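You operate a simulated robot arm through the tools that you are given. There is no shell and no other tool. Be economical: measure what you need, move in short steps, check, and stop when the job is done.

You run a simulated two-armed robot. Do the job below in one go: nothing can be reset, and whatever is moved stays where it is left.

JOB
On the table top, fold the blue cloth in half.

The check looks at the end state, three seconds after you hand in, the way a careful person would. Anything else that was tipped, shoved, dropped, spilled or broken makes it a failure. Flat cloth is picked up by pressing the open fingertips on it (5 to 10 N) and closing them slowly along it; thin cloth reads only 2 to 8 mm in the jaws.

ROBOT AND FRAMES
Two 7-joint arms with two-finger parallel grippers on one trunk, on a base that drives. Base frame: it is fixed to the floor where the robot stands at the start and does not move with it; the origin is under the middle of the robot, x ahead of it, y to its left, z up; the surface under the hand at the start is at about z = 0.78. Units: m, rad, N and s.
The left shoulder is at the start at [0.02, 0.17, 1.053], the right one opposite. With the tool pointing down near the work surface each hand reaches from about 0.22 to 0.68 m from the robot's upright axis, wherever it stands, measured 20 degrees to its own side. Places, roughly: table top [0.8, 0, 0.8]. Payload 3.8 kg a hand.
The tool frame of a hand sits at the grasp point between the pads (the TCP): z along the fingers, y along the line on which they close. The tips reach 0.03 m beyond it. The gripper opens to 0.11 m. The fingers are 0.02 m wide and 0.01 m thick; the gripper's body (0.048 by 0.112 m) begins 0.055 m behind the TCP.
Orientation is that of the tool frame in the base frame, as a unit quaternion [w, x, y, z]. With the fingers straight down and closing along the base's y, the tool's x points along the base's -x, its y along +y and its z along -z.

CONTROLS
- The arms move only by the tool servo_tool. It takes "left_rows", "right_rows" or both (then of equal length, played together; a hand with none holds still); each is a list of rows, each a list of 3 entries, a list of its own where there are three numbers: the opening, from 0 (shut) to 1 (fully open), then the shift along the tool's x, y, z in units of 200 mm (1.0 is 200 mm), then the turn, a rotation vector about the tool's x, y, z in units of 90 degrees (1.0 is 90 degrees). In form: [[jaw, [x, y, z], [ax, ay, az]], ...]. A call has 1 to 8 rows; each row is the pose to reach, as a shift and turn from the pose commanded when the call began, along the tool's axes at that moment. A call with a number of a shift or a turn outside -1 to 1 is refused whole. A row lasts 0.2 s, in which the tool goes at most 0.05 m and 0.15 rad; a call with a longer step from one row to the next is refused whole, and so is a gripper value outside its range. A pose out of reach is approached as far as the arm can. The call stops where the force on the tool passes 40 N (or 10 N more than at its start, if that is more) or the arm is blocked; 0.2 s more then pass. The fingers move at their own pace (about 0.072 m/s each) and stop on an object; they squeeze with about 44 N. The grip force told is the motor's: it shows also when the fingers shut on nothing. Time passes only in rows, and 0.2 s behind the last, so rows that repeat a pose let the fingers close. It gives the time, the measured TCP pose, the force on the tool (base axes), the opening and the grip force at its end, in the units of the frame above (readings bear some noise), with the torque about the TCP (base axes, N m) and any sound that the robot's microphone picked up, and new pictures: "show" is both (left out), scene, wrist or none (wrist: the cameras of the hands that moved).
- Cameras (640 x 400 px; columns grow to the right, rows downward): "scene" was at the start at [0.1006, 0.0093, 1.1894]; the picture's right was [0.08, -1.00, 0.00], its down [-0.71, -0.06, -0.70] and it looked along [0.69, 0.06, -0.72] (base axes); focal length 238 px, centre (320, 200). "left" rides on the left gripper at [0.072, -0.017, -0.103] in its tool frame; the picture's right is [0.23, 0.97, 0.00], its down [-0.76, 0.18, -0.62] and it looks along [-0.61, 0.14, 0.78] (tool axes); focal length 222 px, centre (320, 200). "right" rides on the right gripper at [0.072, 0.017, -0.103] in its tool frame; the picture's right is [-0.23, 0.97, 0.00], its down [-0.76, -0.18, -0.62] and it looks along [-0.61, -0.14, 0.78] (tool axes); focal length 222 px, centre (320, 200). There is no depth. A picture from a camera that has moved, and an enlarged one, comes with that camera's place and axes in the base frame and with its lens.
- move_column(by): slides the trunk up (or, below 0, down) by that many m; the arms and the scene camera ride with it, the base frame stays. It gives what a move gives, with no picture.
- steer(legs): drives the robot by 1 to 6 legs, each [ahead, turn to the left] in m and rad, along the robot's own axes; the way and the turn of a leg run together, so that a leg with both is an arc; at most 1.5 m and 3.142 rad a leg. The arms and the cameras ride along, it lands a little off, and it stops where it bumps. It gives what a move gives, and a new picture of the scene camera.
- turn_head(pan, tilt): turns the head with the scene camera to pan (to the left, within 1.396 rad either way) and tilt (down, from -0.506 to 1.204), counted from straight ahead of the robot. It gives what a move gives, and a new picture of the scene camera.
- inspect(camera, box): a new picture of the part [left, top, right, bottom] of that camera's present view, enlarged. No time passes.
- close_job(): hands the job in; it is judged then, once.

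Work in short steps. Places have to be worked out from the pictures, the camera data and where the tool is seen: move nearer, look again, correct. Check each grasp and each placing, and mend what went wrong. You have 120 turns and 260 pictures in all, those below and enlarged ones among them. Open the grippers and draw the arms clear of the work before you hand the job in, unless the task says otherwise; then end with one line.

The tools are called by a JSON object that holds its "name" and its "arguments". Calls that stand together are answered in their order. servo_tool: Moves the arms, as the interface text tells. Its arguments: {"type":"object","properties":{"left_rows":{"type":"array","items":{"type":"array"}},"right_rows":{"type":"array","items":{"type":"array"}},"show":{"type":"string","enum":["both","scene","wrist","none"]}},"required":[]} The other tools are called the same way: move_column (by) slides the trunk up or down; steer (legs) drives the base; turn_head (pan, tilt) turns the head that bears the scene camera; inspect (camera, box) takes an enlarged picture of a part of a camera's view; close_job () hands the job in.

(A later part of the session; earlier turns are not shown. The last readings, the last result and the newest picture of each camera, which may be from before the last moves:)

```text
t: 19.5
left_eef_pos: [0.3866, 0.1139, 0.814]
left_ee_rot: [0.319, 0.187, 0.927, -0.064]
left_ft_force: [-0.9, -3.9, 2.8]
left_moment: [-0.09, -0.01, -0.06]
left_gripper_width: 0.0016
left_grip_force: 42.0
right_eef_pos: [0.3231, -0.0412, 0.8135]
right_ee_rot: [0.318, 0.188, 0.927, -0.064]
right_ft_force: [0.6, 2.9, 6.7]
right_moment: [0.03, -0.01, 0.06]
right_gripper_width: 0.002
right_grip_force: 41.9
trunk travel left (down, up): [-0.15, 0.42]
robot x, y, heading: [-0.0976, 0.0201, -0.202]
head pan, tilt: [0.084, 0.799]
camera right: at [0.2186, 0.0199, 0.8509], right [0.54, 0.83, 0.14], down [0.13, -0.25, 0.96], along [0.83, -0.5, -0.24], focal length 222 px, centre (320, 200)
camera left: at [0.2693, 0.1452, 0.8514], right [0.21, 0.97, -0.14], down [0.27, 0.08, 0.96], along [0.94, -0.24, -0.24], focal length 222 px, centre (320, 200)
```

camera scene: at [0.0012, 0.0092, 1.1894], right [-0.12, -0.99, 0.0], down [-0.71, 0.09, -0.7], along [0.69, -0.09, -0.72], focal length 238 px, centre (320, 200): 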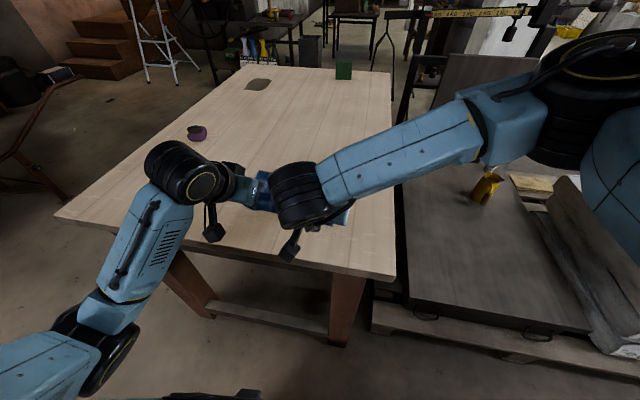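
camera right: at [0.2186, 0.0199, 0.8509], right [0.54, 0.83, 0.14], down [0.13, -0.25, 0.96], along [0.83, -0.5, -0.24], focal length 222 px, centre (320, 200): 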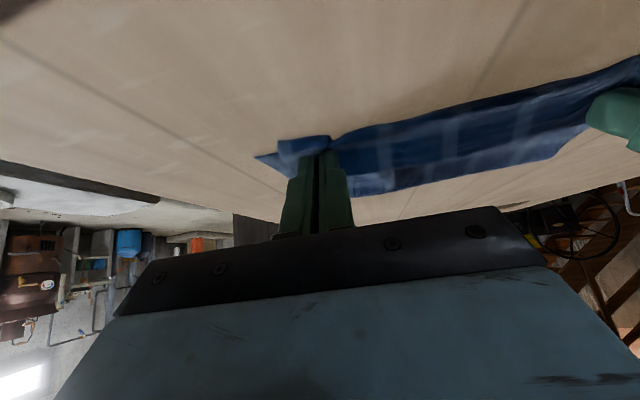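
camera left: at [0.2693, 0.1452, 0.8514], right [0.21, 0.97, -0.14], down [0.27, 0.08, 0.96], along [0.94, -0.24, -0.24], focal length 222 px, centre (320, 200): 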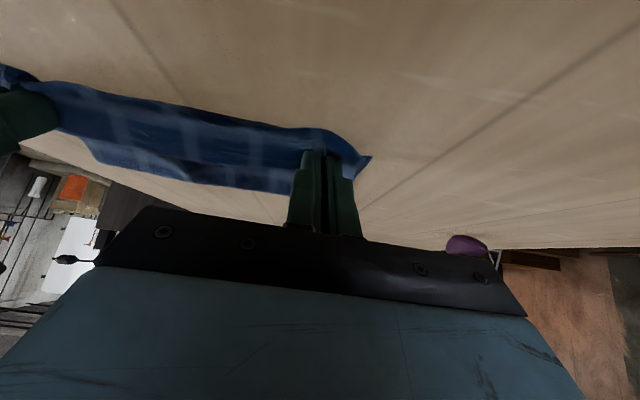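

Both tips touch lightly with the cloth beneath. I open the jaws slowly in place, letting the tips spread the edge.

{"name": "servo_tool", "arguments": {"left_rows": [[0.05, [0, 0, 0], [0, 0, 0]], [0.1, [0, 0, 0], [0, 0, 0]], [0.16, [0, 0, 0], [0, 0, 0]], [0.22, [0, 0, 0], [0, 0, 0]], [0.28, [0, 0, 0], [0, 0, 0]], [0.28, [0, 0, 0], [0, 0, 0]]], "right_rows": [[0.05, [0, 0, 0], [0, 0, 0]], [0.1, [0, 0, 0], [0, 0, 0]], [0.16, [0, 0, 0], [0, 0, 0]], [0.22, [0, 0, 0], [0, 0, 0]], [0.28, [0, 0, 0], [0, 0, 0]], [0.28, [0, 0, 0], [0, 0, 0]]], "show": "wrist"}}

```text
t: 20.9
left_eef_pos: [0.3867, 0.1142, 0.8136]
left_ee_rot: [0.317, 0.187, 0.927, -0.064]
left_ft_force: [0.0, 0.9, 1.2]
left_moment: [0.0, -0.01, -0.03]
left_gripper_width: 0.031
left_grip_force: 0.0
right_eef_pos: [0.3223, -0.0435, 0.8128]
right_ee_rot: [0.317, 0.188, 0.927, -0.065]
right_ft_force: [0.3, 0.4, 2.9]
right_moment: [-0.02, -0.02, 0.0]
right_gripper_width: 0.0298
right_grip_force: 0.1
trunk travel left (down, up): [-0.15, 0.42]
robot x, y, heading: [-0.0976, 0.0211, -0.213]
head pan, tilt: [0.084, 0.799]
camera right: at [0.2184, 0.0201, 0.8503], right [0.54, 0.83, 0.14], down [0.13, -0.25, 0.96], along [0.83, -0.5, -0.25], focal length 222 px, centre (320, 200)
camera left: at [0.2695, 0.1452, 0.851], right [0.21, 0.97, -0.14], down [0.27, 0.08, 0.96], along [0.94, -0.24, -0.25], focal length 222 px, centre (320, 200)
```

right: 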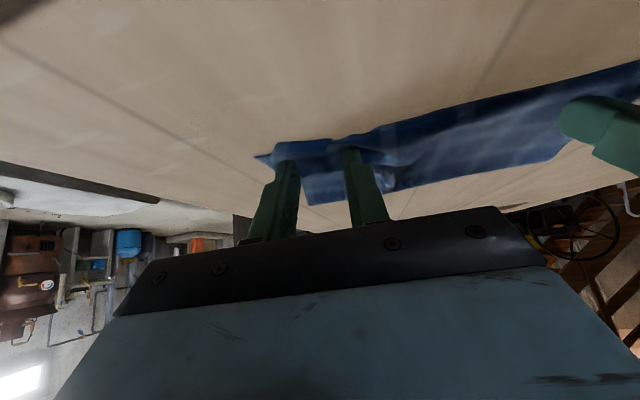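
left: 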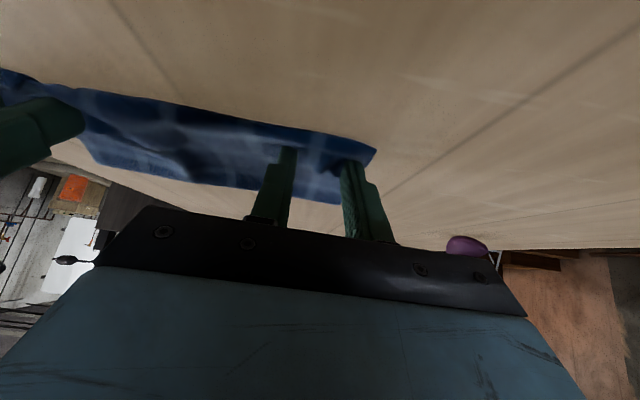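

Released. I raise both hands straight up slowly, then out of the way to look.

{"name": "servo_tool", "arguments": {"left_rows": [[0.28, [-0.03, 0, -0.04], [0, 0, 0]], [0.28, [-0.07, 0, -0.09], [0, 0, 0]], [0.28, [-0.15, 0, -0.19], [0, 0, 0]], [0.28, [-0.25, 0, -0.32], [0, 0, 0]], [0.28, [-0.35, 0.1, -0.45], [0, 0, 0]], [0.28, [-0.4, 0.3, -0.51], [0, 0, 0]], [0.28, [-0.4, 0.5, -0.51], [0, 0, 0]], [0.28, [-0.4, 0.7, -0.51], [0, 0, 0]]], "right_rows": [[0.28, [-0.03, 0, -0.04], [0, 0, 0]], [0.28, [-0.07, 0, -0.09], [0, 0, 0]], [0.28, [-0.15, 0, -0.19], [0, 0, 0]], [0.28, [-0.25, 0, -0.32], [0, 0, 0]], [0.28, [-0.35, -0.1, -0.45], [0, 0, 0]], [0.28, [-0.4, -0.3, -0.51], [0, 0, 0]], [0.28, [-0.4, -0.5, -0.51], [0, 0, 0]], [0.28, [-0.4, -0.7, -0.51], [0, 0, 0]]], "show": "scene"}}

{"name": "inspect", "arguments": {"camera": "scene", "box": [210, 130, 370, 250]}}

```text
t: 22.7
left_eef_pos: [0.4424, 0.2435, 0.9419]
left_ee_rot: [0.318, 0.188, 0.927, -0.064]
left_ft_force: [0.6, 0.3, -0.3]
left_moment: [0.05, 0.02, 0.0]
left_gripper_width: 0.0308
left_grip_force: 0.0
right_eef_pos: [0.2672, -0.1703, 0.9448]
right_ee_rot: [0.318, 0.186, 0.927, -0.064]
right_ft_force: [0.4, 0.0, 0.1]
right_moment: [-0.01, 0.01, -0.02]
right_gripper_width: 0.0308
right_grip_force: 0.2
trunk travel left (down, up): [-0.15, 0.42]
robot x, y, heading: [-0.0963, 0.0189, -0.211]
head pan, tilt: [0.084, 0.799]
camera scene: at [0.0009, 0.0089, 1.1894], right [-0.12, -0.99, 0.0], down [-0.71, 0.09, -0.7], along [0.69, -0.09, -0.72], focal length 238 px, centre (320, 200)
```

scene: 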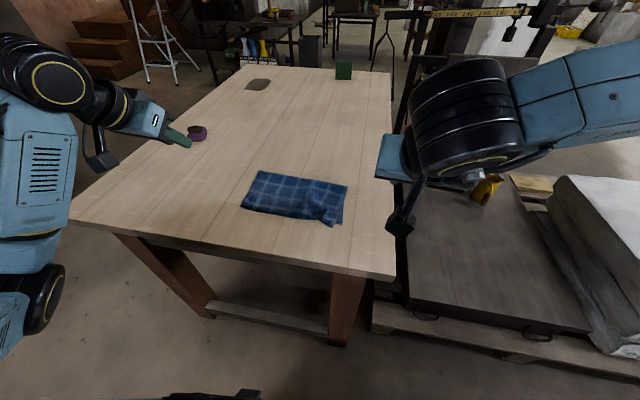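

```text
3.33 times, centred on (290, 190) of scene
camera zoom: at [0.0009, 0.0089, 1.1894], right [-0.12, -0.99, 0.0], down [-0.71, 0.09, -0.7], along [0.69, -0.09, -0.72], focal length 792 px, centre (420, 233)
```

zoom: 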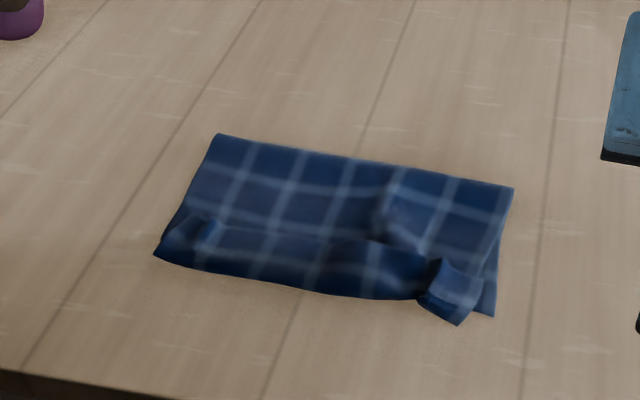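

The fold is good; only the top layer's right corner is bunched. I zoom in on it before tidying.

{"name": "inspect", "arguments": {"camera": "scene", "box": [290, 180, 354, 228]}}

{"name": "inspect", "arguments": {"camera": "right", "box": [0, 0, 640, 400]}}

```text
8.33 times, centred on (322, 204) of scene
camera zoom: at [0.0009, 0.0089, 1.1894], right [-0.12, -0.99, 0.0], down [-0.71, 0.09, -0.7], along [0.69, -0.09, -0.72], focal length 1981 px, centre (303, 167)
```

zoom: 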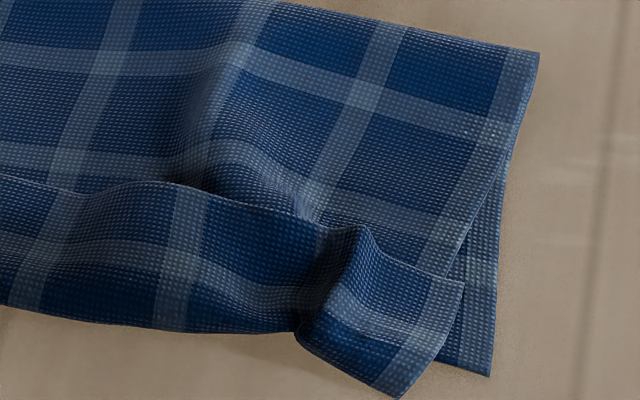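

```text
1.00 times, centred on (320, 200) of right (not enlarged: the box is as wide or as high as the picture)
camera zoom: at [0.1623, -0.1081, 0.9823], right [0.54, 0.83, 0.14], down [0.13, -0.25, 0.96], along [0.83, -0.5, -0.25], focal length 222 px, centre (320, 200)
```

zoom: 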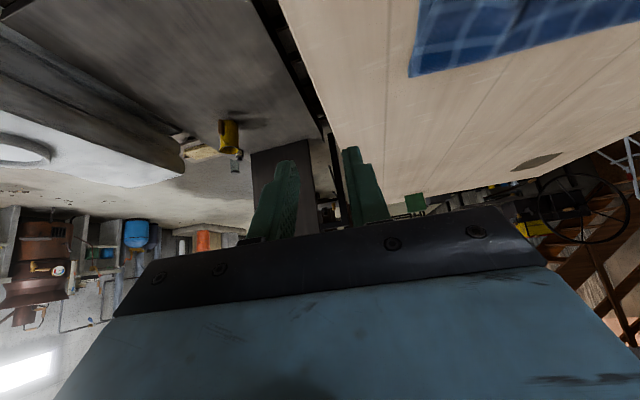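

I need to know whether the near strip is a turned-back hem or the lower layer; I look at the left part too.

{"name": "inspect", "arguments": {"camera": "scene", "box": [238, 172, 302, 220]}}

```text
8.33 times, centred on (270, 196) of scene
camera zoom: at [0.0009, 0.0089, 1.1894], right [-0.12, -0.99, 0.0], down [-0.71, 0.09, -0.7], along [0.69, -0.09, -0.72], focal length 1981 px, centre (737, 233)
```

zoom: 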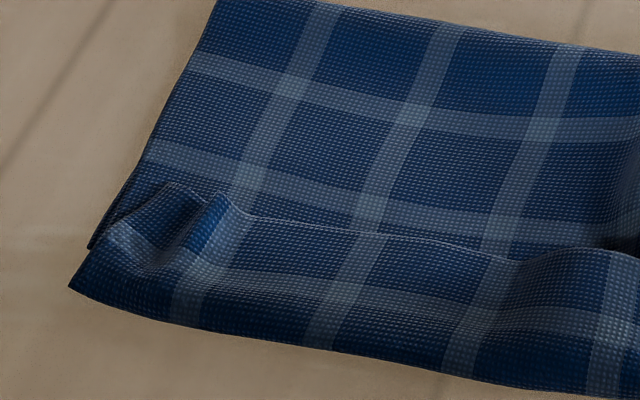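

It is a turned-back hem about 4 cm wide: the last arc left slack, and the crease sits at e1=0.445 instead of 0.466. I will regrip that free edge, with the tools vertical and over the hem, open the fold and redo it taut.

{"name": "servo_tool", "arguments": {"left_rows": [[0.27, [0.02, -0.11, 0.07], [0, 0.07, 0]], [0.27, [0.04, -0.23, 0.14], [0, 0.14, 0]], [0.27, [0.066, -0.34, 0.21], [0, 0.21, 0]], [0.27, [0.088, -0.46, 0.28], [0, 0.28, 0]], [0.27, [0.11, -0.57, 0.35], [0, 0.35, 0]], [0.27, [0.132, -0.687, 0.417], [0, 0.42, 0]]], "right_rows": [[0.27, [0.02, 0.12, 0.07], [0, 0.07, 0]], [0.27, [0.04, 0.24, 0.14], [0, 0.14, 0]], [0.27, [0.065, 0.36, 0.21], [0, 0.21, 0]], [0.27, [0.087, 0.49, 0.28], [0, 0.28, 0]], [0.27, [0.11, 0.62, 0.36], [0, 0.35, 0]], [0.27, [0.13, 0.745, 0.438], [0, 0.42, 0]]]}}

```text
t: 24.1
left_eef_pos: [0.4157, 0.1061, 0.8585]
left_ee_rot: [0.0, 0.197, 0.98, 0.0]
left_ft_force: [0.1, 0.6, -0.7]
left_moment: [0.0, -0.03, 0.0]
left_gripper_width: 0.0296
left_grip_force: 0.0
right_eef_pos: [0.3575, -0.0437, 0.8573]
right_ee_rot: [-0.002, 0.198, 0.98, 0.0]
right_ft_force: [-0.3, 0.2, 0.4]
right_moment: [-0.01, 0.01, 0.02]
right_gripper_width: 0.0295
right_grip_force: 0.1
trunk travel left (down, up): [-0.15, 0.42]
robot x, y, heading: [-0.0963, 0.0174, -0.215]
head pan, tilt: [0.084, 0.799]
camera scene: at [0.0016, 0.009, 1.1893], right [-0.12, -0.99, 0.0], down [-0.71, 0.09, -0.7], along [0.69, -0.09, -0.72], focal length 238 px, centre (320, 200)
camera right: at [0.2979, -0.0015, 0.9621], right [0.59, 0.81, 0.0], down [0.63, -0.46, 0.62], along [0.5, -0.37, -0.78], focal length 222 px, centre (320, 200)
camera left: at [0.3425, 0.1177, 0.9629], right [0.17, 0.99, 0.0], down [0.77, -0.13, 0.62], along [0.61, -0.1, -0.78], focal length 222 px, centre (320, 200)
```

scene: 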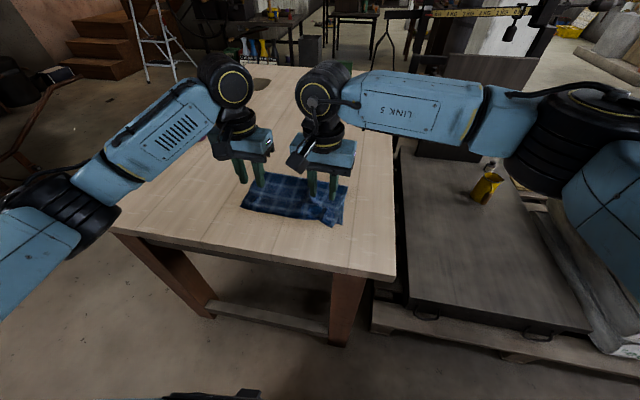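
right: 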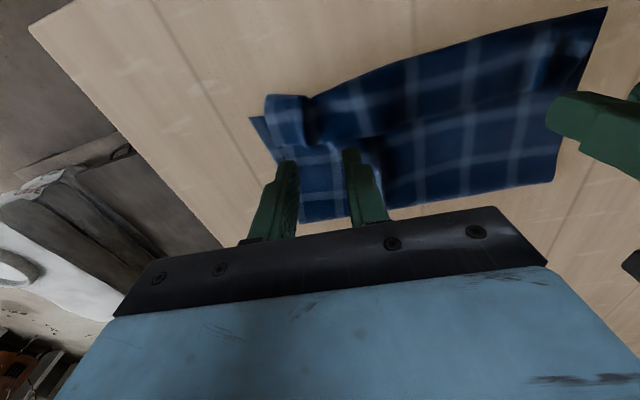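
left: 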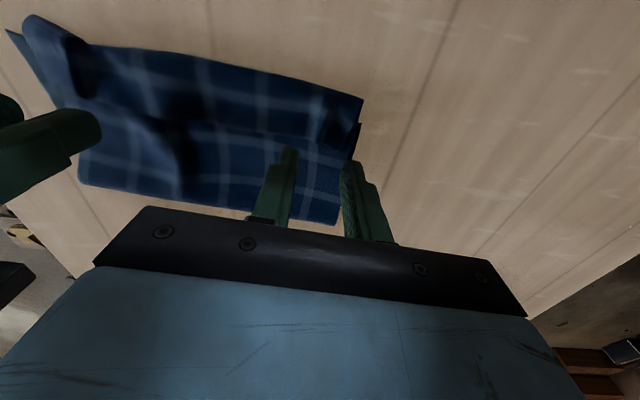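

I zoom the wrist views to place the tips exactly over the hem edge.

{"name": "inspect", "arguments": {"camera": "left", "box": [220, 60, 420, 185]}}

{"name": "inspect", "arguments": {"camera": "right", "box": [220, 60, 420, 185]}}

```text
3.20 times, centred on (320, 122) of left
camera zoom: at [0.3425, 0.1177, 0.9629], right [0.17, 0.99, 0.0], down [0.77, -0.13, 0.62], along [0.61, -0.1, -0.78], focal length 711 px, centre (320, 448)
```

zoom: 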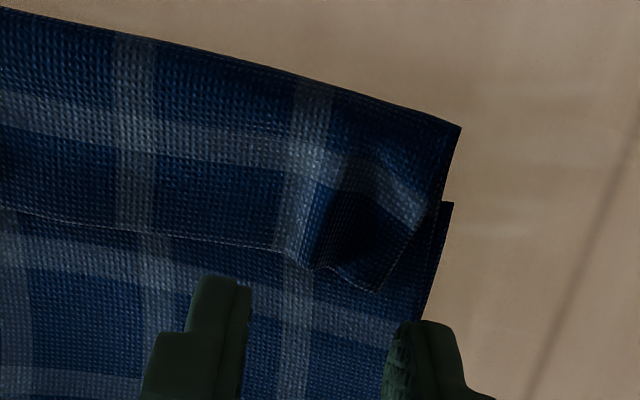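

```text
3.20 times, centred on (320, 122) of right
camera zoom: at [0.2979, -0.0015, 0.9621], right [0.59, 0.81, 0.0], down [0.63, -0.46, 0.62], along [0.5, -0.37, -0.78], focal length 711 px, centre (320, 448)
```

zoom: 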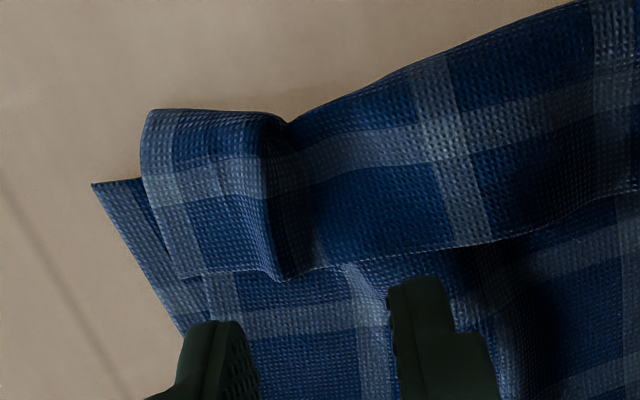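

Both hands are centred on the ridges, about 5 mm inside the hem edge. I shift slightly and lower to near contact.

{"name": "servo_tool", "arguments": {"left_rows": [[0.27, [0.01, -0.015, 0.1], [0, 0, 0]], [0.27, [0.02, -0.03, 0.17], [0, 0, 0]], [0.27, [0.02, -0.03, 0.19], [0, 0, 0]], [0.27, [0.02, -0.03, 0.2], [0, 0, 0]]], "right_rows": [[0.27, [0.01, -0.01, 0.1], [0, 0, 0]], [0.27, [0.02, -0.02, 0.17], [0, 0, 0]], [0.27, [0.02, -0.02, 0.19], [0, 0, 0]], [0.27, [0.02, -0.02, 0.2], [0, 0, 0]]], "show": "wrist"}}

```text
t: 25.1
left_eef_pos: [0.411, 0.1013, 0.8201]
left_ee_rot: [0.0, 0.198, 0.98, 0.0]
left_ft_force: [-1.2, 0.4, -0.2]
left_moment: [0.01, -0.03, -0.04]
left_gripper_width: 0.0298
left_grip_force: 0.0
right_eef_pos: [0.3534, -0.0477, 0.8182]
right_ee_rot: [0.0, 0.198, 0.98, 0.001]
right_ft_force: [0.0, -0.7, -0.3]
right_moment: [0.0, 0.05, -0.01]
right_gripper_width: 0.0298
right_grip_force: 0.1
trunk travel left (down, up): [-0.15, 0.42]
robot x, y, heading: [-0.0993, 0.0179, -0.21]
head pan, tilt: [0.084, 0.799]
camera right: at [0.2935, -0.0049, 0.923], right [0.59, 0.81, 0.0], down [0.63, -0.46, 0.62], along [0.5, -0.37, -0.78], focal length 222 px, centre (320, 200)
camera left: at [0.3372, 0.1132, 0.9239], right [0.17, 0.99, 0.0], down [0.77, -0.13, 0.62], along [0.61, -0.11, -0.78], focal length 222 px, centre (320, 200)
```

right: 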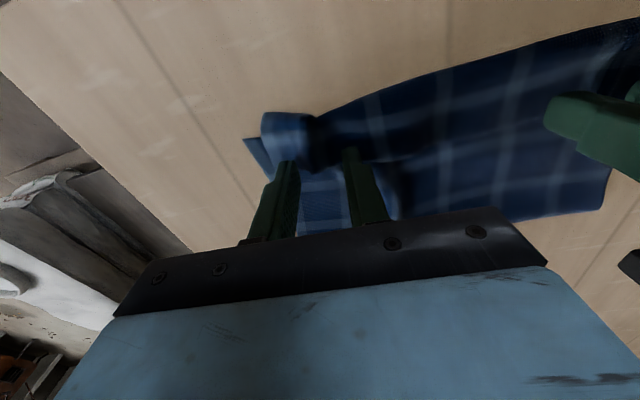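
left: 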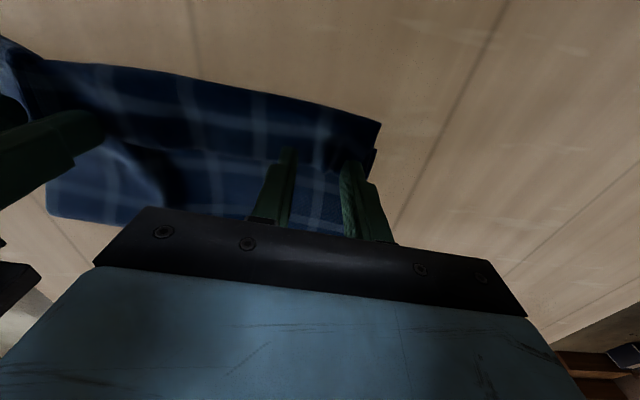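

Near contact; I press down gently the last millimetres.

{"name": "servo_tool", "arguments": {"left_rows": [[0.27, [0, 0, 0.015], [0, 0, 0]], [0.27, [0, 0, 0.03], [0, 0, 0]], [0.27, [0, 0, 0.04], [0, 0, 0]]], "right_rows": [[0.27, [0, 0, 0.01], [0, 0, 0]], [0.27, [0, 0, 0.02], [0, 0, 0]], [0.27, [0, 0, 0.03], [0, 0, 0]]], "show": "none"}}

{"name": "inspect", "arguments": {"camera": "left", "box": [220, 60, 420, 185]}}

{"name": "inspect", "arguments": {"camera": "right", "box": [220, 60, 420, 185]}}

```text
t: 25.9
left_eef_pos: [0.4107, 0.1022, 0.8133]
left_ee_rot: [0.001, 0.198, 0.98, 0.0]
left_ft_force: [-0.2, 0.0, 6.5]
left_moment: [0.06, 0.0, 0.03]
left_gripper_width: 0.0298
left_grip_force: 0.1
right_eef_pos: [0.3523, -0.0472, 0.8141]
right_ee_rot: [0.0, 0.199, 0.98, 0.0]
right_ft_force: [0.0, 0.2, 0.7]
right_moment: [-0.01, 0.01, 0.0]
right_gripper_width: 0.0295
right_grip_force: 0.0
trunk travel left (down, up): [-0.15, 0.42]
robot x, y, heading: [-0.099, 0.0247, -0.214]
head pan, tilt: [0.084, 0.799]
```

```text
3.20 times, centred on (320, 122) of left
camera zoom: at [0.3372, 0.1135, 0.917], right [0.17, 0.99, 0.0], down [0.77, -0.13, 0.62], along [0.61, -0.11, -0.78], focal length 711 px, centre (320, 448)
```

zoom: 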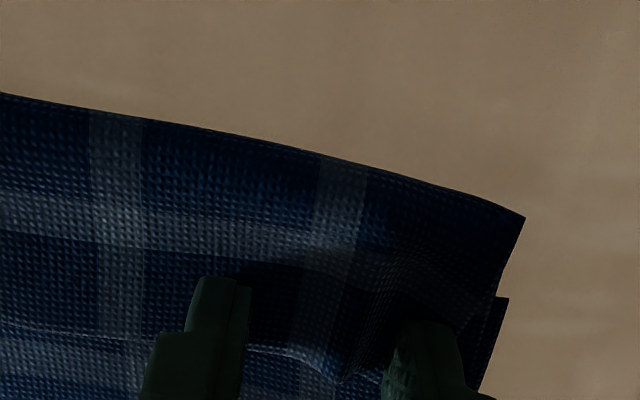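

```text
3.20 times, centred on (320, 122) of right
camera zoom: at [0.2923, -0.005, 0.9174], right [0.59, 0.81, 0.0], down [0.63, -0.46, 0.62], along [0.5, -0.37, -0.78], focal length 711 px, centre (320, 448)
```

zoom: 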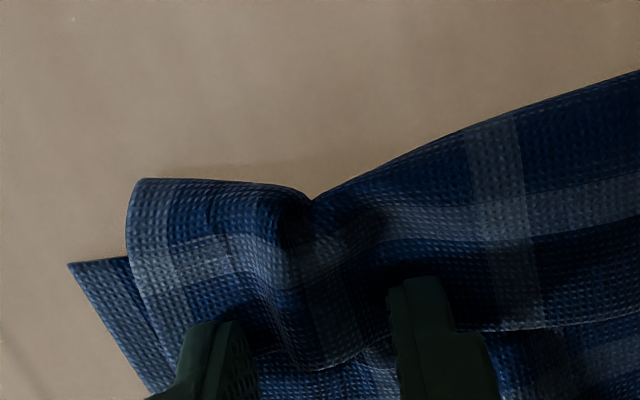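

Left presses at 6.5 N, right barely touches. I press the right a touch more and close both slowly on the hem ridges.

{"name": "servo_tool", "arguments": {"left_rows": [[0.27, [0, 0, 0], [0, 0, 0]], [0.27, [0, 0, 0], [0, 0, 0]], [0.22, [0, 0, 0], [0, 0, 0]], [0.17, [0, 0, 0], [0, 0, 0]], [0.12, [0, 0, 0], [0, 0, 0]], [0.07, [0, 0, -0.005], [0, 0, 0]], [0.0, [0, 0, -0.01], [0, 0, 0]], [0.0, [0, 0, -0.01], [0, 0, 0]]], "right_rows": [[0.27, [0, 0, 0.008], [0, 0, 0]], [0.27, [0, 0, 0.014], [0, 0, 0]], [0.22, [0, 0, 0.014], [0, 0, 0]], [0.17, [0, 0, 0.014], [0, 0, 0]], [0.12, [0, 0, 0.014], [0, 0, 0]], [0.07, [0, 0, 0.008], [0, 0, 0]], [0.0, [0, 0, 0.004], [0, 0, 0]], [0.0, [0, 0, 0.004], [0, 0, 0]]], "show": "wrist"}}

```text
t: 27.7
left_eef_pos: [0.4105, 0.1008, 0.8159]
left_ee_rot: [0.001, 0.198, 0.98, 0.0]
left_ft_force: [-0.8, -2.8, -0.3]
left_moment: [-0.1, 0.04, 0.03]
left_gripper_width: 0.0018
left_grip_force: 42.2
right_eef_pos: [0.3512, -0.0465, 0.8123]
right_ee_rot: [0.001, 0.199, 0.98, 0.001]
right_ft_force: [1.5, 2.1, 22.2]
right_moment: [0.1, 0.07, 0.04]
right_gripper_width: 0.0026
right_grip_force: 42.5
trunk travel left (down, up): [-0.15, 0.42]
robot x, y, heading: [-0.1, 0.023, -0.214]
head pan, tilt: [0.084, 0.799]
camera right: at [0.2915, -0.0048, 0.9164], right [0.59, 0.81, 0.0], down [0.63, -0.46, 0.62], along [0.51, -0.36, -0.78], focal length 222 px, centre (320, 200)
camera left: at [0.3374, 0.1132, 0.919], right [0.17, 0.99, 0.0], down [0.77, -0.13, 0.62], along [0.61, -0.11, -0.78], focal length 222 px, centre (320, 200)
```

right: 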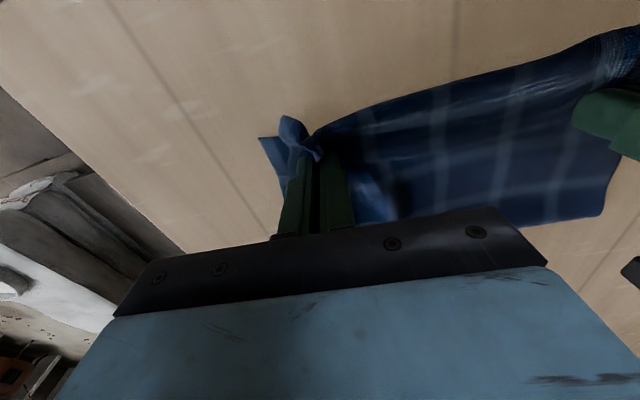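
left: 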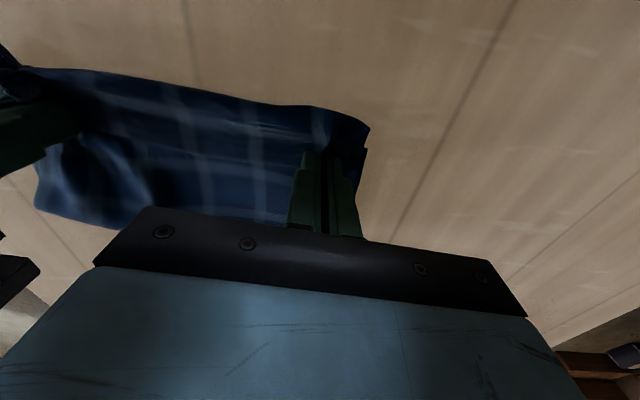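

Both jaws read 2-3 mm on the hem. I lift 5 cm and move slightly away from me, to see what is held.

{"name": "servo_tool", "arguments": {"left_rows": [[0, [0, 0, -0.08], [0, 0, 0]], [0, [-0.03, 0, -0.18], [0, 0, 0]], [0, [-0.08, 0, -0.3], [0, 0, 0]], [0, [-0.08, 0, -0.3], [0, 0, 0]]], "right_rows": [[0, [0, 0, -0.08], [0, 0, 0]], [0, [-0.03, 0, -0.18], [0, 0, 0]], [0, [-0.08, 0, -0.3], [0, 0, 0]], [0, [-0.08, 0, -0.3], [0, 0, 0]]]}}

{"name": "inspect", "arguments": {"camera": "scene", "box": [210, 130, 370, 250]}}

```text
t: 28.7
left_eef_pos: [0.4248, 0.0937, 0.8756]
left_ee_rot: [0.0, 0.198, 0.98, 0.0]
left_ft_force: [-2.0, -5.5, -0.1]
left_moment: [-0.14, 0.03, 0.0]
left_gripper_width: 0.0017
left_grip_force: 42.1
right_eef_pos: [0.3653, -0.0572, 0.8723]
right_ee_rot: [0.0, 0.198, 0.98, -0.001]
right_ft_force: [2.0, 4.9, 0.2]
right_moment: [0.13, 0.0, 0.01]
right_gripper_width: 0.0024
right_grip_force: 42.4
trunk travel left (down, up): [-0.15, 0.42]
robot x, y, heading: [-0.0983, 0.0167, -0.211]
head pan, tilt: [0.084, 0.799]
camera scene: at [0.0013, 0.0091, 1.1893], right [-0.12, -0.99, 0.0], down [-0.71, 0.09, -0.7], along [0.69, -0.09, -0.72], focal length 238 px, centre (320, 200)
camera right: at [0.3062, -0.0136, 0.9763], right [0.59, 0.81, 0.0], down [0.63, -0.46, 0.62], along [0.5, -0.37, -0.78], focal length 222 px, centre (320, 200)
camera left: at [0.3526, 0.106, 0.9801], right [0.17, 0.99, 0.0], down [0.77, -0.13, 0.62], along [0.61, -0.11, -0.78], focal length 222 px, centre (320, 200)
```

scene: 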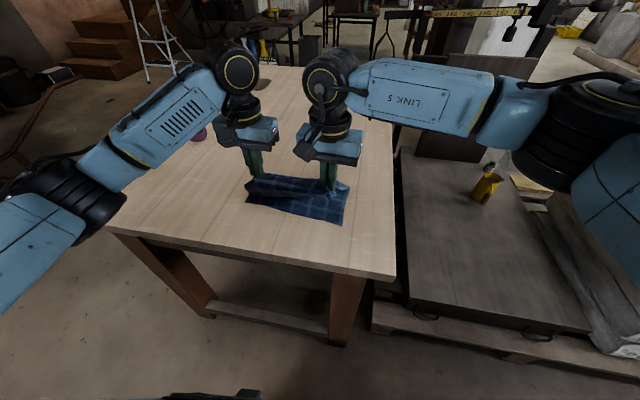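
right: 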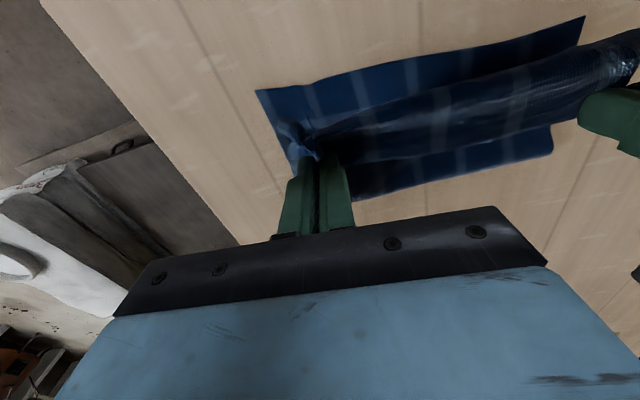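
left: 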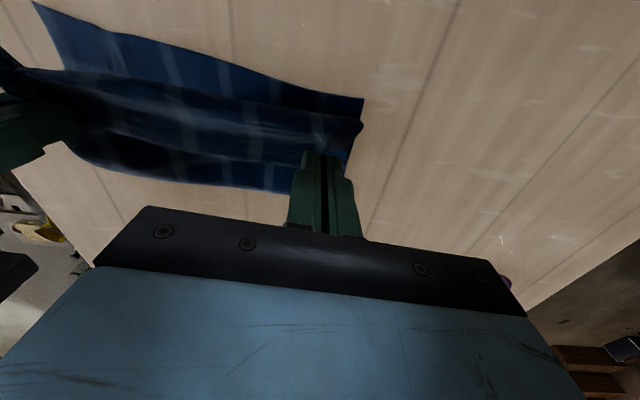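

```text
3.33 times, centred on (290, 190) of scene
camera zoom: at [0.0013, 0.0091, 1.1893], right [-0.12, -0.99, 0.0], down [-0.71, 0.09, -0.7], along [0.69, -0.09, -0.72], focal length 792 px, centre (420, 233)
```

zoom: 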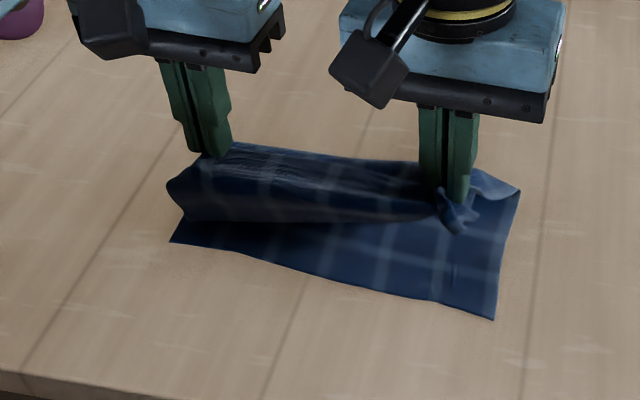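

Only the top layer is lifted and the lower one lies flat (near edge at e1=0.32). I raise the held edge to straight above the wanted fold line (e1=0.47, about 0.14 m up) so that the crease resets to the middle.

{"name": "servo_tool", "arguments": {"left_rows": [[0, [-0.1, 0, -0.12], [0, 0, 0]], [0, [-0.25, 0, -0.22], [0, 0, 0]], [0, [-0.4, -0.01, -0.3], [0, 0, 0]], [0, [-0.5, -0.015, -0.335], [0, 0, 0]], [0, [-0.58, -0.015, -0.355], [0, 0, 0]], [0, [-0.58, -0.015, -0.355], [0, 0, 0]]], "right_rows": [[0, [-0.1, 0, -0.12], [0, 0, 0]], [0, [-0.25, 0, -0.23], [0, 0, 0]], [0, [-0.4, -0.01, -0.31], [0, 0, 0]], [0, [-0.48, -0.015, -0.35], [0, 0, 0]], [0, [-0.557, -0.015, -0.37], [0, 0, 0]], [0, [-0.557, -0.015, -0.37], [0, 0, 0]]]}}

{"name": "inspect", "arguments": {"camera": "scene", "box": [210, 130, 370, 250]}}

```text
t: 30.1
left_eef_pos: [0.5329, 0.0471, 0.9447]
left_ee_rot: [-0.001, 0.199, 0.98, 0.0]
left_ft_force: [-1.0, -1.7, 0.3]
left_moment: [-0.04, 0.03, 0.0]
left_gripper_width: 0.0018
left_grip_force: 41.9
right_eef_pos: [0.469, -0.0998, 0.9462]
right_ee_rot: [0.0, 0.199, 0.98, 0.001]
right_ft_force: [0.9, 2.2, -0.3]
right_moment: [0.07, -0.06, 0.0]
right_gripper_width: 0.0024
right_grip_force: 42.9
trunk travel left (down, up): [-0.15, 0.42]
robot x, y, heading: [-0.0994, 0.0213, -0.206]
head pan, tilt: [0.084, 0.799]
camera scene: at [0.0012, 0.009, 1.1894], right [-0.12, -0.99, 0.0], down [-0.71, 0.09, -0.7], along [0.69, -0.09, -0.72], focal length 238 px, centre (320, 200)
camera right: at [0.4094, -0.0571, 1.0495], right [0.59, 0.81, 0.0], down [0.63, -0.46, 0.62], along [0.5, -0.37, -0.78], focal length 222 px, centre (320, 200)
camera left: at [0.4588, 0.0595, 1.0487], right [0.17, 0.99, 0.0], down [0.77, -0.13, 0.62], along [0.61, -0.11, -0.78], focal length 222 px, centre (320, 200)
```

scene: 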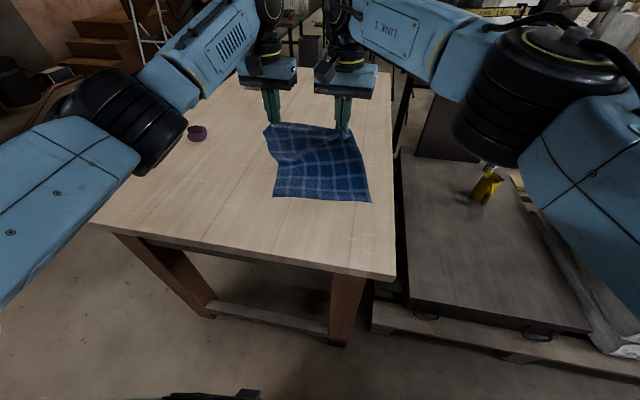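
right: 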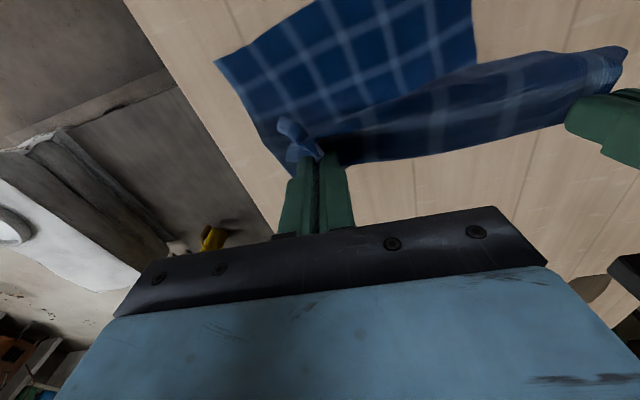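
left: 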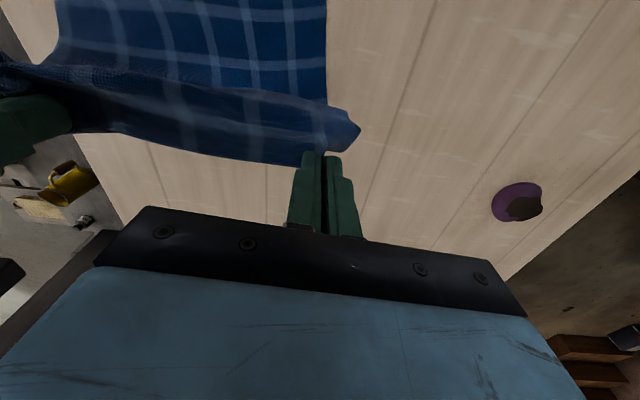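

```text
3.33 times, centred on (290, 190) of scene
camera zoom: at [0.0012, 0.009, 1.1894], right [-0.12, -0.99, 0.0], down [-0.71, 0.09, -0.7], along [0.69, -0.09, -0.72], focal length 792 px, centre (420, 233)
```

zoom: 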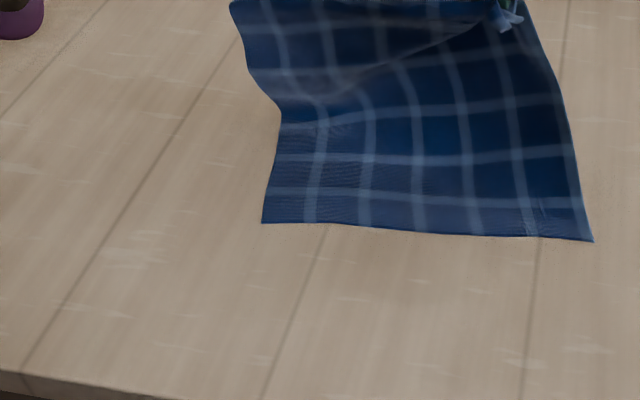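

The lower layer slid and turned about 11°, because the right hand holds a bunch that shortens that side. I lift the whole cloth free so that it hangs straight, then I will lay it out flat and regrasp cleanly.

{"name": "servo_tool", "arguments": {"left_rows": [[0, [0.05, 0, -0.14], [0, 0, 0]], [0, [0.11, 0, -0.28], [0, 0, 0]], [0, [0.18, 0, -0.42], [0, 0, 0]], [0, [0.26, 0, -0.57], [0, 0, 0]], [0, [0.35, 0, -0.71], [0, 0, 0]], [0, [0.45, 0, -0.85], [0, 0, 0]], [0, [0.45, 0, -0.85], [0, 0, 0]]], "right_rows": [[0, [0.05, 0, -0.14], [0, 0, 0]], [0, [0.11, 0, -0.28], [0, 0, 0]], [0, [0.18, 0, -0.42], [0, 0, 0]], [0, [0.26, 0, -0.57], [0, 0, 0]], [0, [0.35, 0, -0.71], [0, 0, 0]], [0, [0.45, 0, -0.85], [0, 0, 0]], [0, [0.45, 0, -0.85], [0, 0, 0]]]}}

```text
t: 31.7
left_eef_pos: [0.446, 0.0818, 1.1148]
left_ee_rot: [-0.001, 0.198, 0.98, 0.0]
left_ft_force: [0.3, -1.9, -0.8]
left_moment: [-0.01, 0.02, 0.01]
left_gripper_width: 0.0019
left_grip_force: 42.0
right_eef_pos: [0.3872, -0.0675, 1.1145]
right_ee_rot: [-0.001, 0.199, 0.98, 0.0]
right_ft_force: [1.5, 1.9, -0.2]
right_moment: [0.12, 0.0, 0.02]
right_gripper_width: 0.0026
right_grip_force: 41.8
trunk travel left (down, up): [-0.15, 0.42]
robot x, y, heading: [-0.099, 0.0231, -0.211]
head pan, tilt: [0.084, 0.799]
camera scene: at [0.0017, 0.0089, 1.1893], right [-0.12, -0.99, 0.0], down [-0.71, 0.09, -0.7], along [0.69, -0.09, -0.72], focal length 238 px, centre (320, 200)
camera right: at [0.327, -0.024, 1.2178], right [0.59, 0.81, 0.0], down [0.63, -0.46, 0.62], along [0.5, -0.37, -0.78], focal length 222 px, centre (320, 200)
camera left: at [0.373, 0.0933, 1.2192], right [0.17, 0.99, 0.0], down [0.77, -0.13, 0.62], along [0.61, -0.11, -0.78], focal length 222 px, centre (320, 200)
```

scene: 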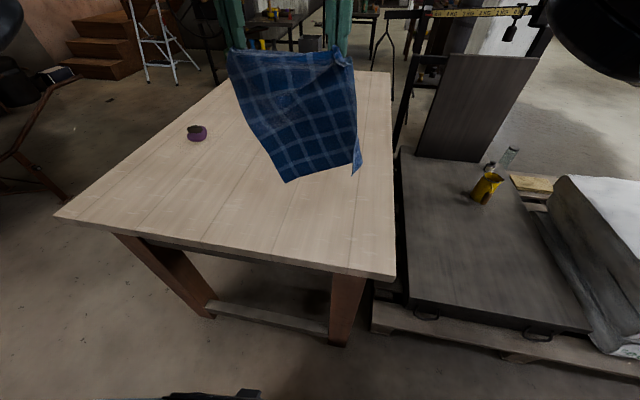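
right: 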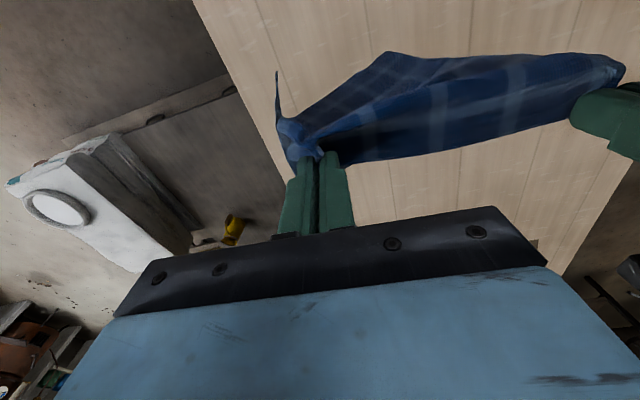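
left: 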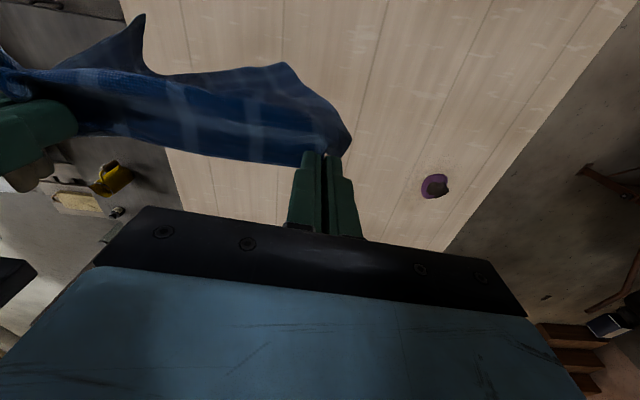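

The cloth hangs, with the right side held too far in. I bring it nearer and lay it out away from me along a circle.

{"name": "servo_tool", "arguments": {"left_rows": [[0, [0.175, 0, 0.075], [0, 0, 0]], [0, [0.35, 0, 0.15], [0, 0, 0]], [0, [0.105, 0, 0.17], [0, 0, 0]], [0, [-0.13, 0, 0.235], [0, -0.06, 0]], [0, [-0.33, 0, 0.325], [0, -0.12, 0]], [0, [-0.51, 0, 0.445], [0, -0.18, 0]], [0, [-0.675, 0, 0.595], [0, -0.24, 0]], [0, [-0.81, 0, 0.765], [0, -0.3, 0]]], "right_rows": [[0, [0.175, 0, 0.075], [0, 0, 0]], [0, [0.35, 0, 0.15], [0, 0, 0]], [0, [0.105, 0, 0.17], [0, 0, 0]], [0, [-0.13, 0, 0.235], [0, -0.06, 0]], [0, [-0.33, 0, 0.325], [0, -0.12, 0]], [0, [-0.51, 0, 0.445], [0, -0.18, 0]], [0, [-0.675, 0, 0.595], [0, -0.24, 0]], [0, [-0.81, 0, 0.765], [0, -0.3, 0]]], "show": "scene"}}

{"name": "servo_tool", "arguments": {"left_rows": [[0, [-0.0097, 0, 0.2013], [0, -0.03, 0]], [0, [0.003, 0, 0.3913], [0, -0.06, 0]], [0, [0.0468, 0, 0.5654], [0, -0.09, 0]], [0, [0.0926, 0, 0.7104], [0, -0.12, 0]]], "right_rows": [[0, [-0.0097, 0, 0.2013], [0, -0.03, 0]], [0, [0.003, 0, 0.3913], [0, -0.06, 0]], [0, [0.0468, 0, 0.5654], [0, -0.09, 0]], [0, [0.0926, 0, 0.7104], [0, -0.12, 0]]], "show": "scene"}}

{"name": "inspect", "arguments": {"camera": "scene", "box": [210, 120, 370, 240]}}

```text
t: 33.5
left_eef_pos: [0.6032, 0.022, 0.9632]
left_ee_rot: [0.229, 0.194, 0.953, -0.048]
left_ft_force: [-0.8, -2.8, -0.2]
left_moment: [-0.06, 0.02, -0.05]
left_gripper_width: 0.002
left_grip_force: 42.5
right_eef_pos: [0.5383, -0.1254, 0.9577]
right_ee_rot: [0.23, 0.192, 0.953, -0.047]
right_ft_force: [1.4, 3.3, 0.7]
right_moment: [0.1, -0.07, 0.05]
right_gripper_width: 0.0025
right_grip_force: 42.7
trunk travel left (down, up): [-0.15, 0.42]
robot x, y, heading: [-0.1009, 0.0232, -0.213]
head pan, tilt: [0.084, 0.799]
camera scene: at [0.002, 0.0089, 1.1893], right [-0.12, -0.99, 0.0], down [-0.71, 0.09, -0.7], along [0.69, -0.09, -0.72], focal length 238 px, centre (320, 200)
```

scene: 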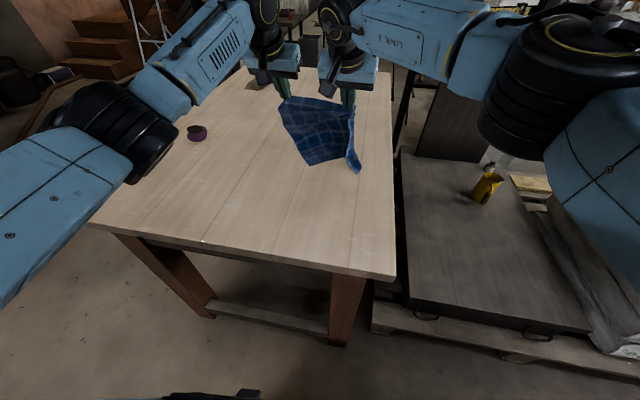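

```text
t: 34.5
left_eef_pos: [0.6426, 0.0019, 0.8254]
left_ee_rot: [0.316, 0.188, 0.928, -0.065]
left_ft_force: [-1.5, -2.7, 0.1]
left_moment: [-0.02, 0.03, -0.01]
left_gripper_width: 0.0016
left_grip_force: 41.5
right_eef_pos: [0.5814, -0.1453, 0.8277]
right_ee_rot: [0.317, 0.188, 0.927, -0.064]
right_ft_force: [1.6, 2.8, 0.5]
right_moment: [0.07, -0.01, 0.09]
right_gripper_width: 0.0025
right_grip_force: 42.2
trunk travel left (down, up): [-0.15, 0.42]
robot x, y, heading: [-0.0988, 0.0238, -0.212]
head pan, tilt: [0.084, 0.799]
camera scene: at [0.0016, 0.0091, 1.1893], right [-0.12, -0.99, 0.0], down [-0.71, 0.09, -0.7], along [0.69, -0.09, -0.72], focal length 238 px, centre (320, 200)
```

scene: 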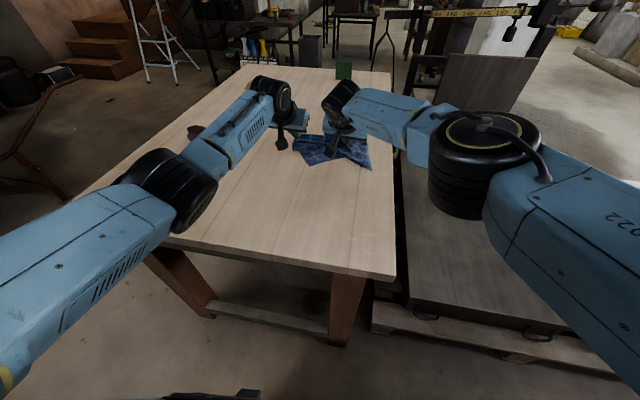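

```text
3.33 times, centred on (290, 180) of scene
camera zoom: at [0.0016, 0.0091, 1.1893], right [-0.12, -0.99, 0.0], down [-0.71, 0.09, -0.7], along [0.69, -0.09, -0.72], focal length 792 px, centre (420, 267)
```

zoom: 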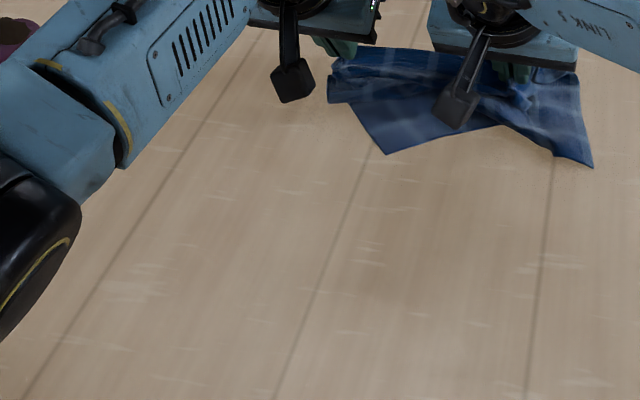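

The hem did not stay on the table and slid forward, so the cloth is bunched under the hands. I lift it clear again, carry it near me, and let it settle before laying it slowly.

{"name": "servo_tool", "arguments": {"left_rows": [[0, [-0.047, 0, -0.142], [0, 0.05, 0]], [0, [-0.095, 0, -0.285], [0, 0.1, 0]], [0, [-0.142, 0, -0.428], [0, 0.15, 0]], [0, [-0.19, 0, -0.57], [0, 0.2, 0]], [0, [-0.237, 0, -0.713], [0, 0.25, 0]], [0, [-0.284, 0, -0.8555], [0, 0.3, 0]]], "right_rows": [[0, [-0.047, 0, -0.142], [0, 0.05, 0]], [0, [-0.095, 0, -0.285], [0, 0.1, 0]], [0, [-0.142, 0, -0.428], [0, 0.15, 0]], [0, [-0.19, 0, -0.57], [0, 0.2, 0]], [0, [-0.237, 0, -0.713], [0, 0.25, 0]], [0, [-0.284, 0, -0.8555], [0, 0.3, 0]]], "show": "none"}}

{"name": "servo_tool", "arguments": {"left_rows": [[0, [0.076, 0, -0.136], [0, 0.024, 0]], [0, [0.15, 0, -0.27], [0, 0.048, 0]], [0, [0.227, 0, -0.41], [0, 0.072, 0]], [0, [0.3, 0, -0.546], [0, 0.096, 0]], [0, [0.379, 0, -0.6825], [0, 0.12, 0]]], "right_rows": [[0, [0.076, 0, -0.136], [0, 0.024, 0]], [0, [0.15, 0, -0.27], [0, 0.048, 0]], [0, [0.227, 0, -0.41], [0, 0.072, 0]], [0, [0.3, 0, -0.546], [0, 0.096, 0]], [0, [0.379, 0, -0.6825], [0, 0.12, 0]]], "show": "none"}}

{"name": "servo_tool", "arguments": {"left_rows": [[0, [0.13, 0, 0], [0, 0, 0]], [0, [0.28, 0, 0], [0, 0, 0]], [0, [0.43, 0, 0], [0, 0, 0]], [0, [0.58, 0, 0], [0, 0, 0]], [0, [0.73, 0, 0], [0, 0, 0]], [0, [0.85, 0, 0], [0, 0, 0]], [0, [0.85, 0, 0], [0, 0, 0]], [0, [0.85, 0, 0], [0, 0, 0]]], "right_rows": [[0, [0.13, 0, 0], [0, 0, 0]], [0, [0.28, 0, 0], [0, 0, 0]], [0, [0.43, 0, 0], [0, 0, 0]], [0, [0.58, 0, 0], [0, 0, 0]], [0, [0.73, 0, 0], [0, 0, 0]], [0, [0.85, 0, 0], [0, 0, 0]], [0, [0.85, 0, 0], [0, 0, 0]], [0, [0.85, 0, 0], [0, 0, 0]]]}}

```text
t: 35.9
left_eef_pos: [0.5756, 0.0313, 0.9946]
left_ee_rot: [0.092, 0.197, 0.976, -0.019]
left_ft_force: [-0.1, -0.5, -0.8]
left_moment: [-0.04, 0.02, -0.03]
left_gripper_width: 0.0019
left_grip_force: 42.1
left hand out of reach, approached as far as the arm can: row 5, 6
right_eef_pos: [0.4982, -0.0969, 0.9961]
right_ee_rot: [0.091, 0.199, 0.976, -0.02]
right_ft_force: [0.3, 0.6, -0.2]
right_moment: [-0.02, 0.03, 0.0]
right_gripper_width: 0.0025
right_grip_force: 42.7
right hand out of reach, approached as far as the arm can: row 5, 6
trunk travel left (down, up): [-0.15, 0.42]
robot x, y, heading: [-0.1024, 0.0185, -0.213]
head pan, tilt: [0.084, 0.799]
```

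```text
t: 37.1
left_eef_pos: [0.5038, 0.0541, 1.1157]
left_ee_rot: [0.002, 0.199, 0.98, -0.001]
left_ft_force: [1.2, -0.5, 0.1]
left_moment: [-0.01, 0.01, -0.01]
left_gripper_width: 0.0019
left_grip_force: 42.2
left hand out of reach, approached as far as the arm can: row 1, 2, 3, 4, 5
right_eef_pos: [0.4065, -0.0585, 1.1134]
right_ee_rot: [0.0, 0.198, 0.98, -0.001]
right_ft_force: [0.3, -0.6, 0.1]
right_moment: [0.06, -0.01, 0.0]
right_gripper_width: 0.0024
right_grip_force: 42.5
trunk travel left (down, up): [-0.15, 0.42]
robot x, y, heading: [-0.0964, 0.0185, -0.209]
head pan, tilt: [0.084, 0.799]
```

```text
t: 37.9
left_eef_pos: [0.4973, 0.0475, 1.1181]
left_ee_rot: [-0.009, 0.208, 0.978, -0.005]
left_ft_force: [-21.8, -10.4, -1.1]
left_moment: [-0.3, 0.68, 0.04]
left_gripper_width: 0.0019
left_grip_force: 41.9
left hand out of reach, approached as far as the arm can: row 1, 2, 3
right_eef_pos: [0.3397, -0.0272, 1.1122]
right_ee_rot: [0.007, 0.202, 0.979, 0.008]
right_ft_force: [21.6, 9.7, 1.2]
right_moment: [0.33, -0.7, -0.08]
right_gripper_width: 0.0025
right_grip_force: 42.6
trunk travel left (down, up): [-0.15, 0.42]
robot x, y, heading: [-0.097, 0.0233, -0.21]
head pan, tilt: [0.084, 0.799]
stopped in row 3 (left hand): the force on the tool passed its limit at 47 N (the readings are from after the stop); the commanded pose is now the measured one
camera scene: at [0.0012, 0.0089, 1.1894], right [-0.12, -0.99, 0.0], down [-0.71, 0.09, -0.7], along [0.69, -0.09, -0.72], focal length 238 px, centre (320, 200)
camera right: at [0.2787, 0.015, 1.2154], right [0.6, 0.8, 0.02], down [0.62, -0.47, 0.63], along [0.51, -0.36, -0.78], focal length 222 px, centre (320, 200)
camera left: at [0.425, 0.0615, 1.2228], right [0.19, 0.98, -0.01], down [0.78, -0.14, 0.61], along [0.6, -0.12, -0.79], focal length 222 px, centre (320, 200)
```

scene: 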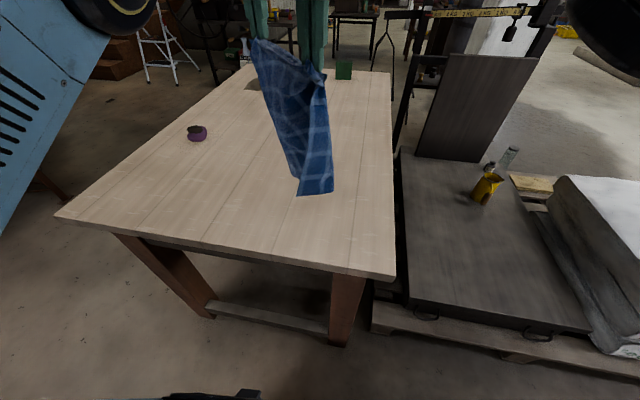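
right: 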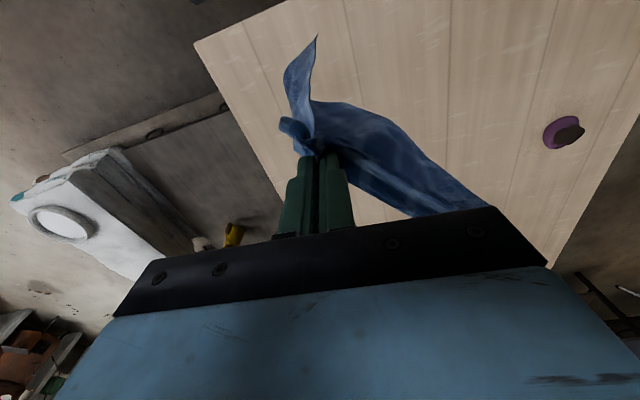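
left: 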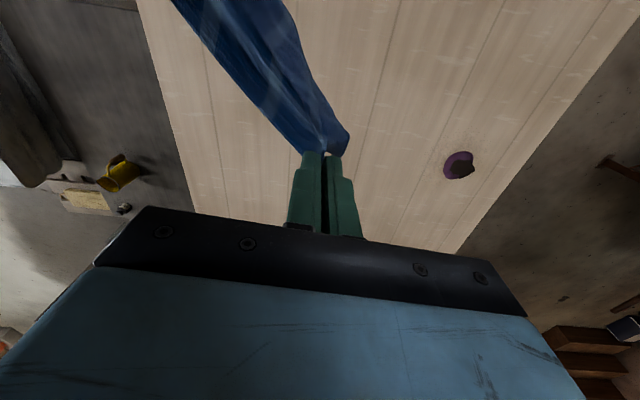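

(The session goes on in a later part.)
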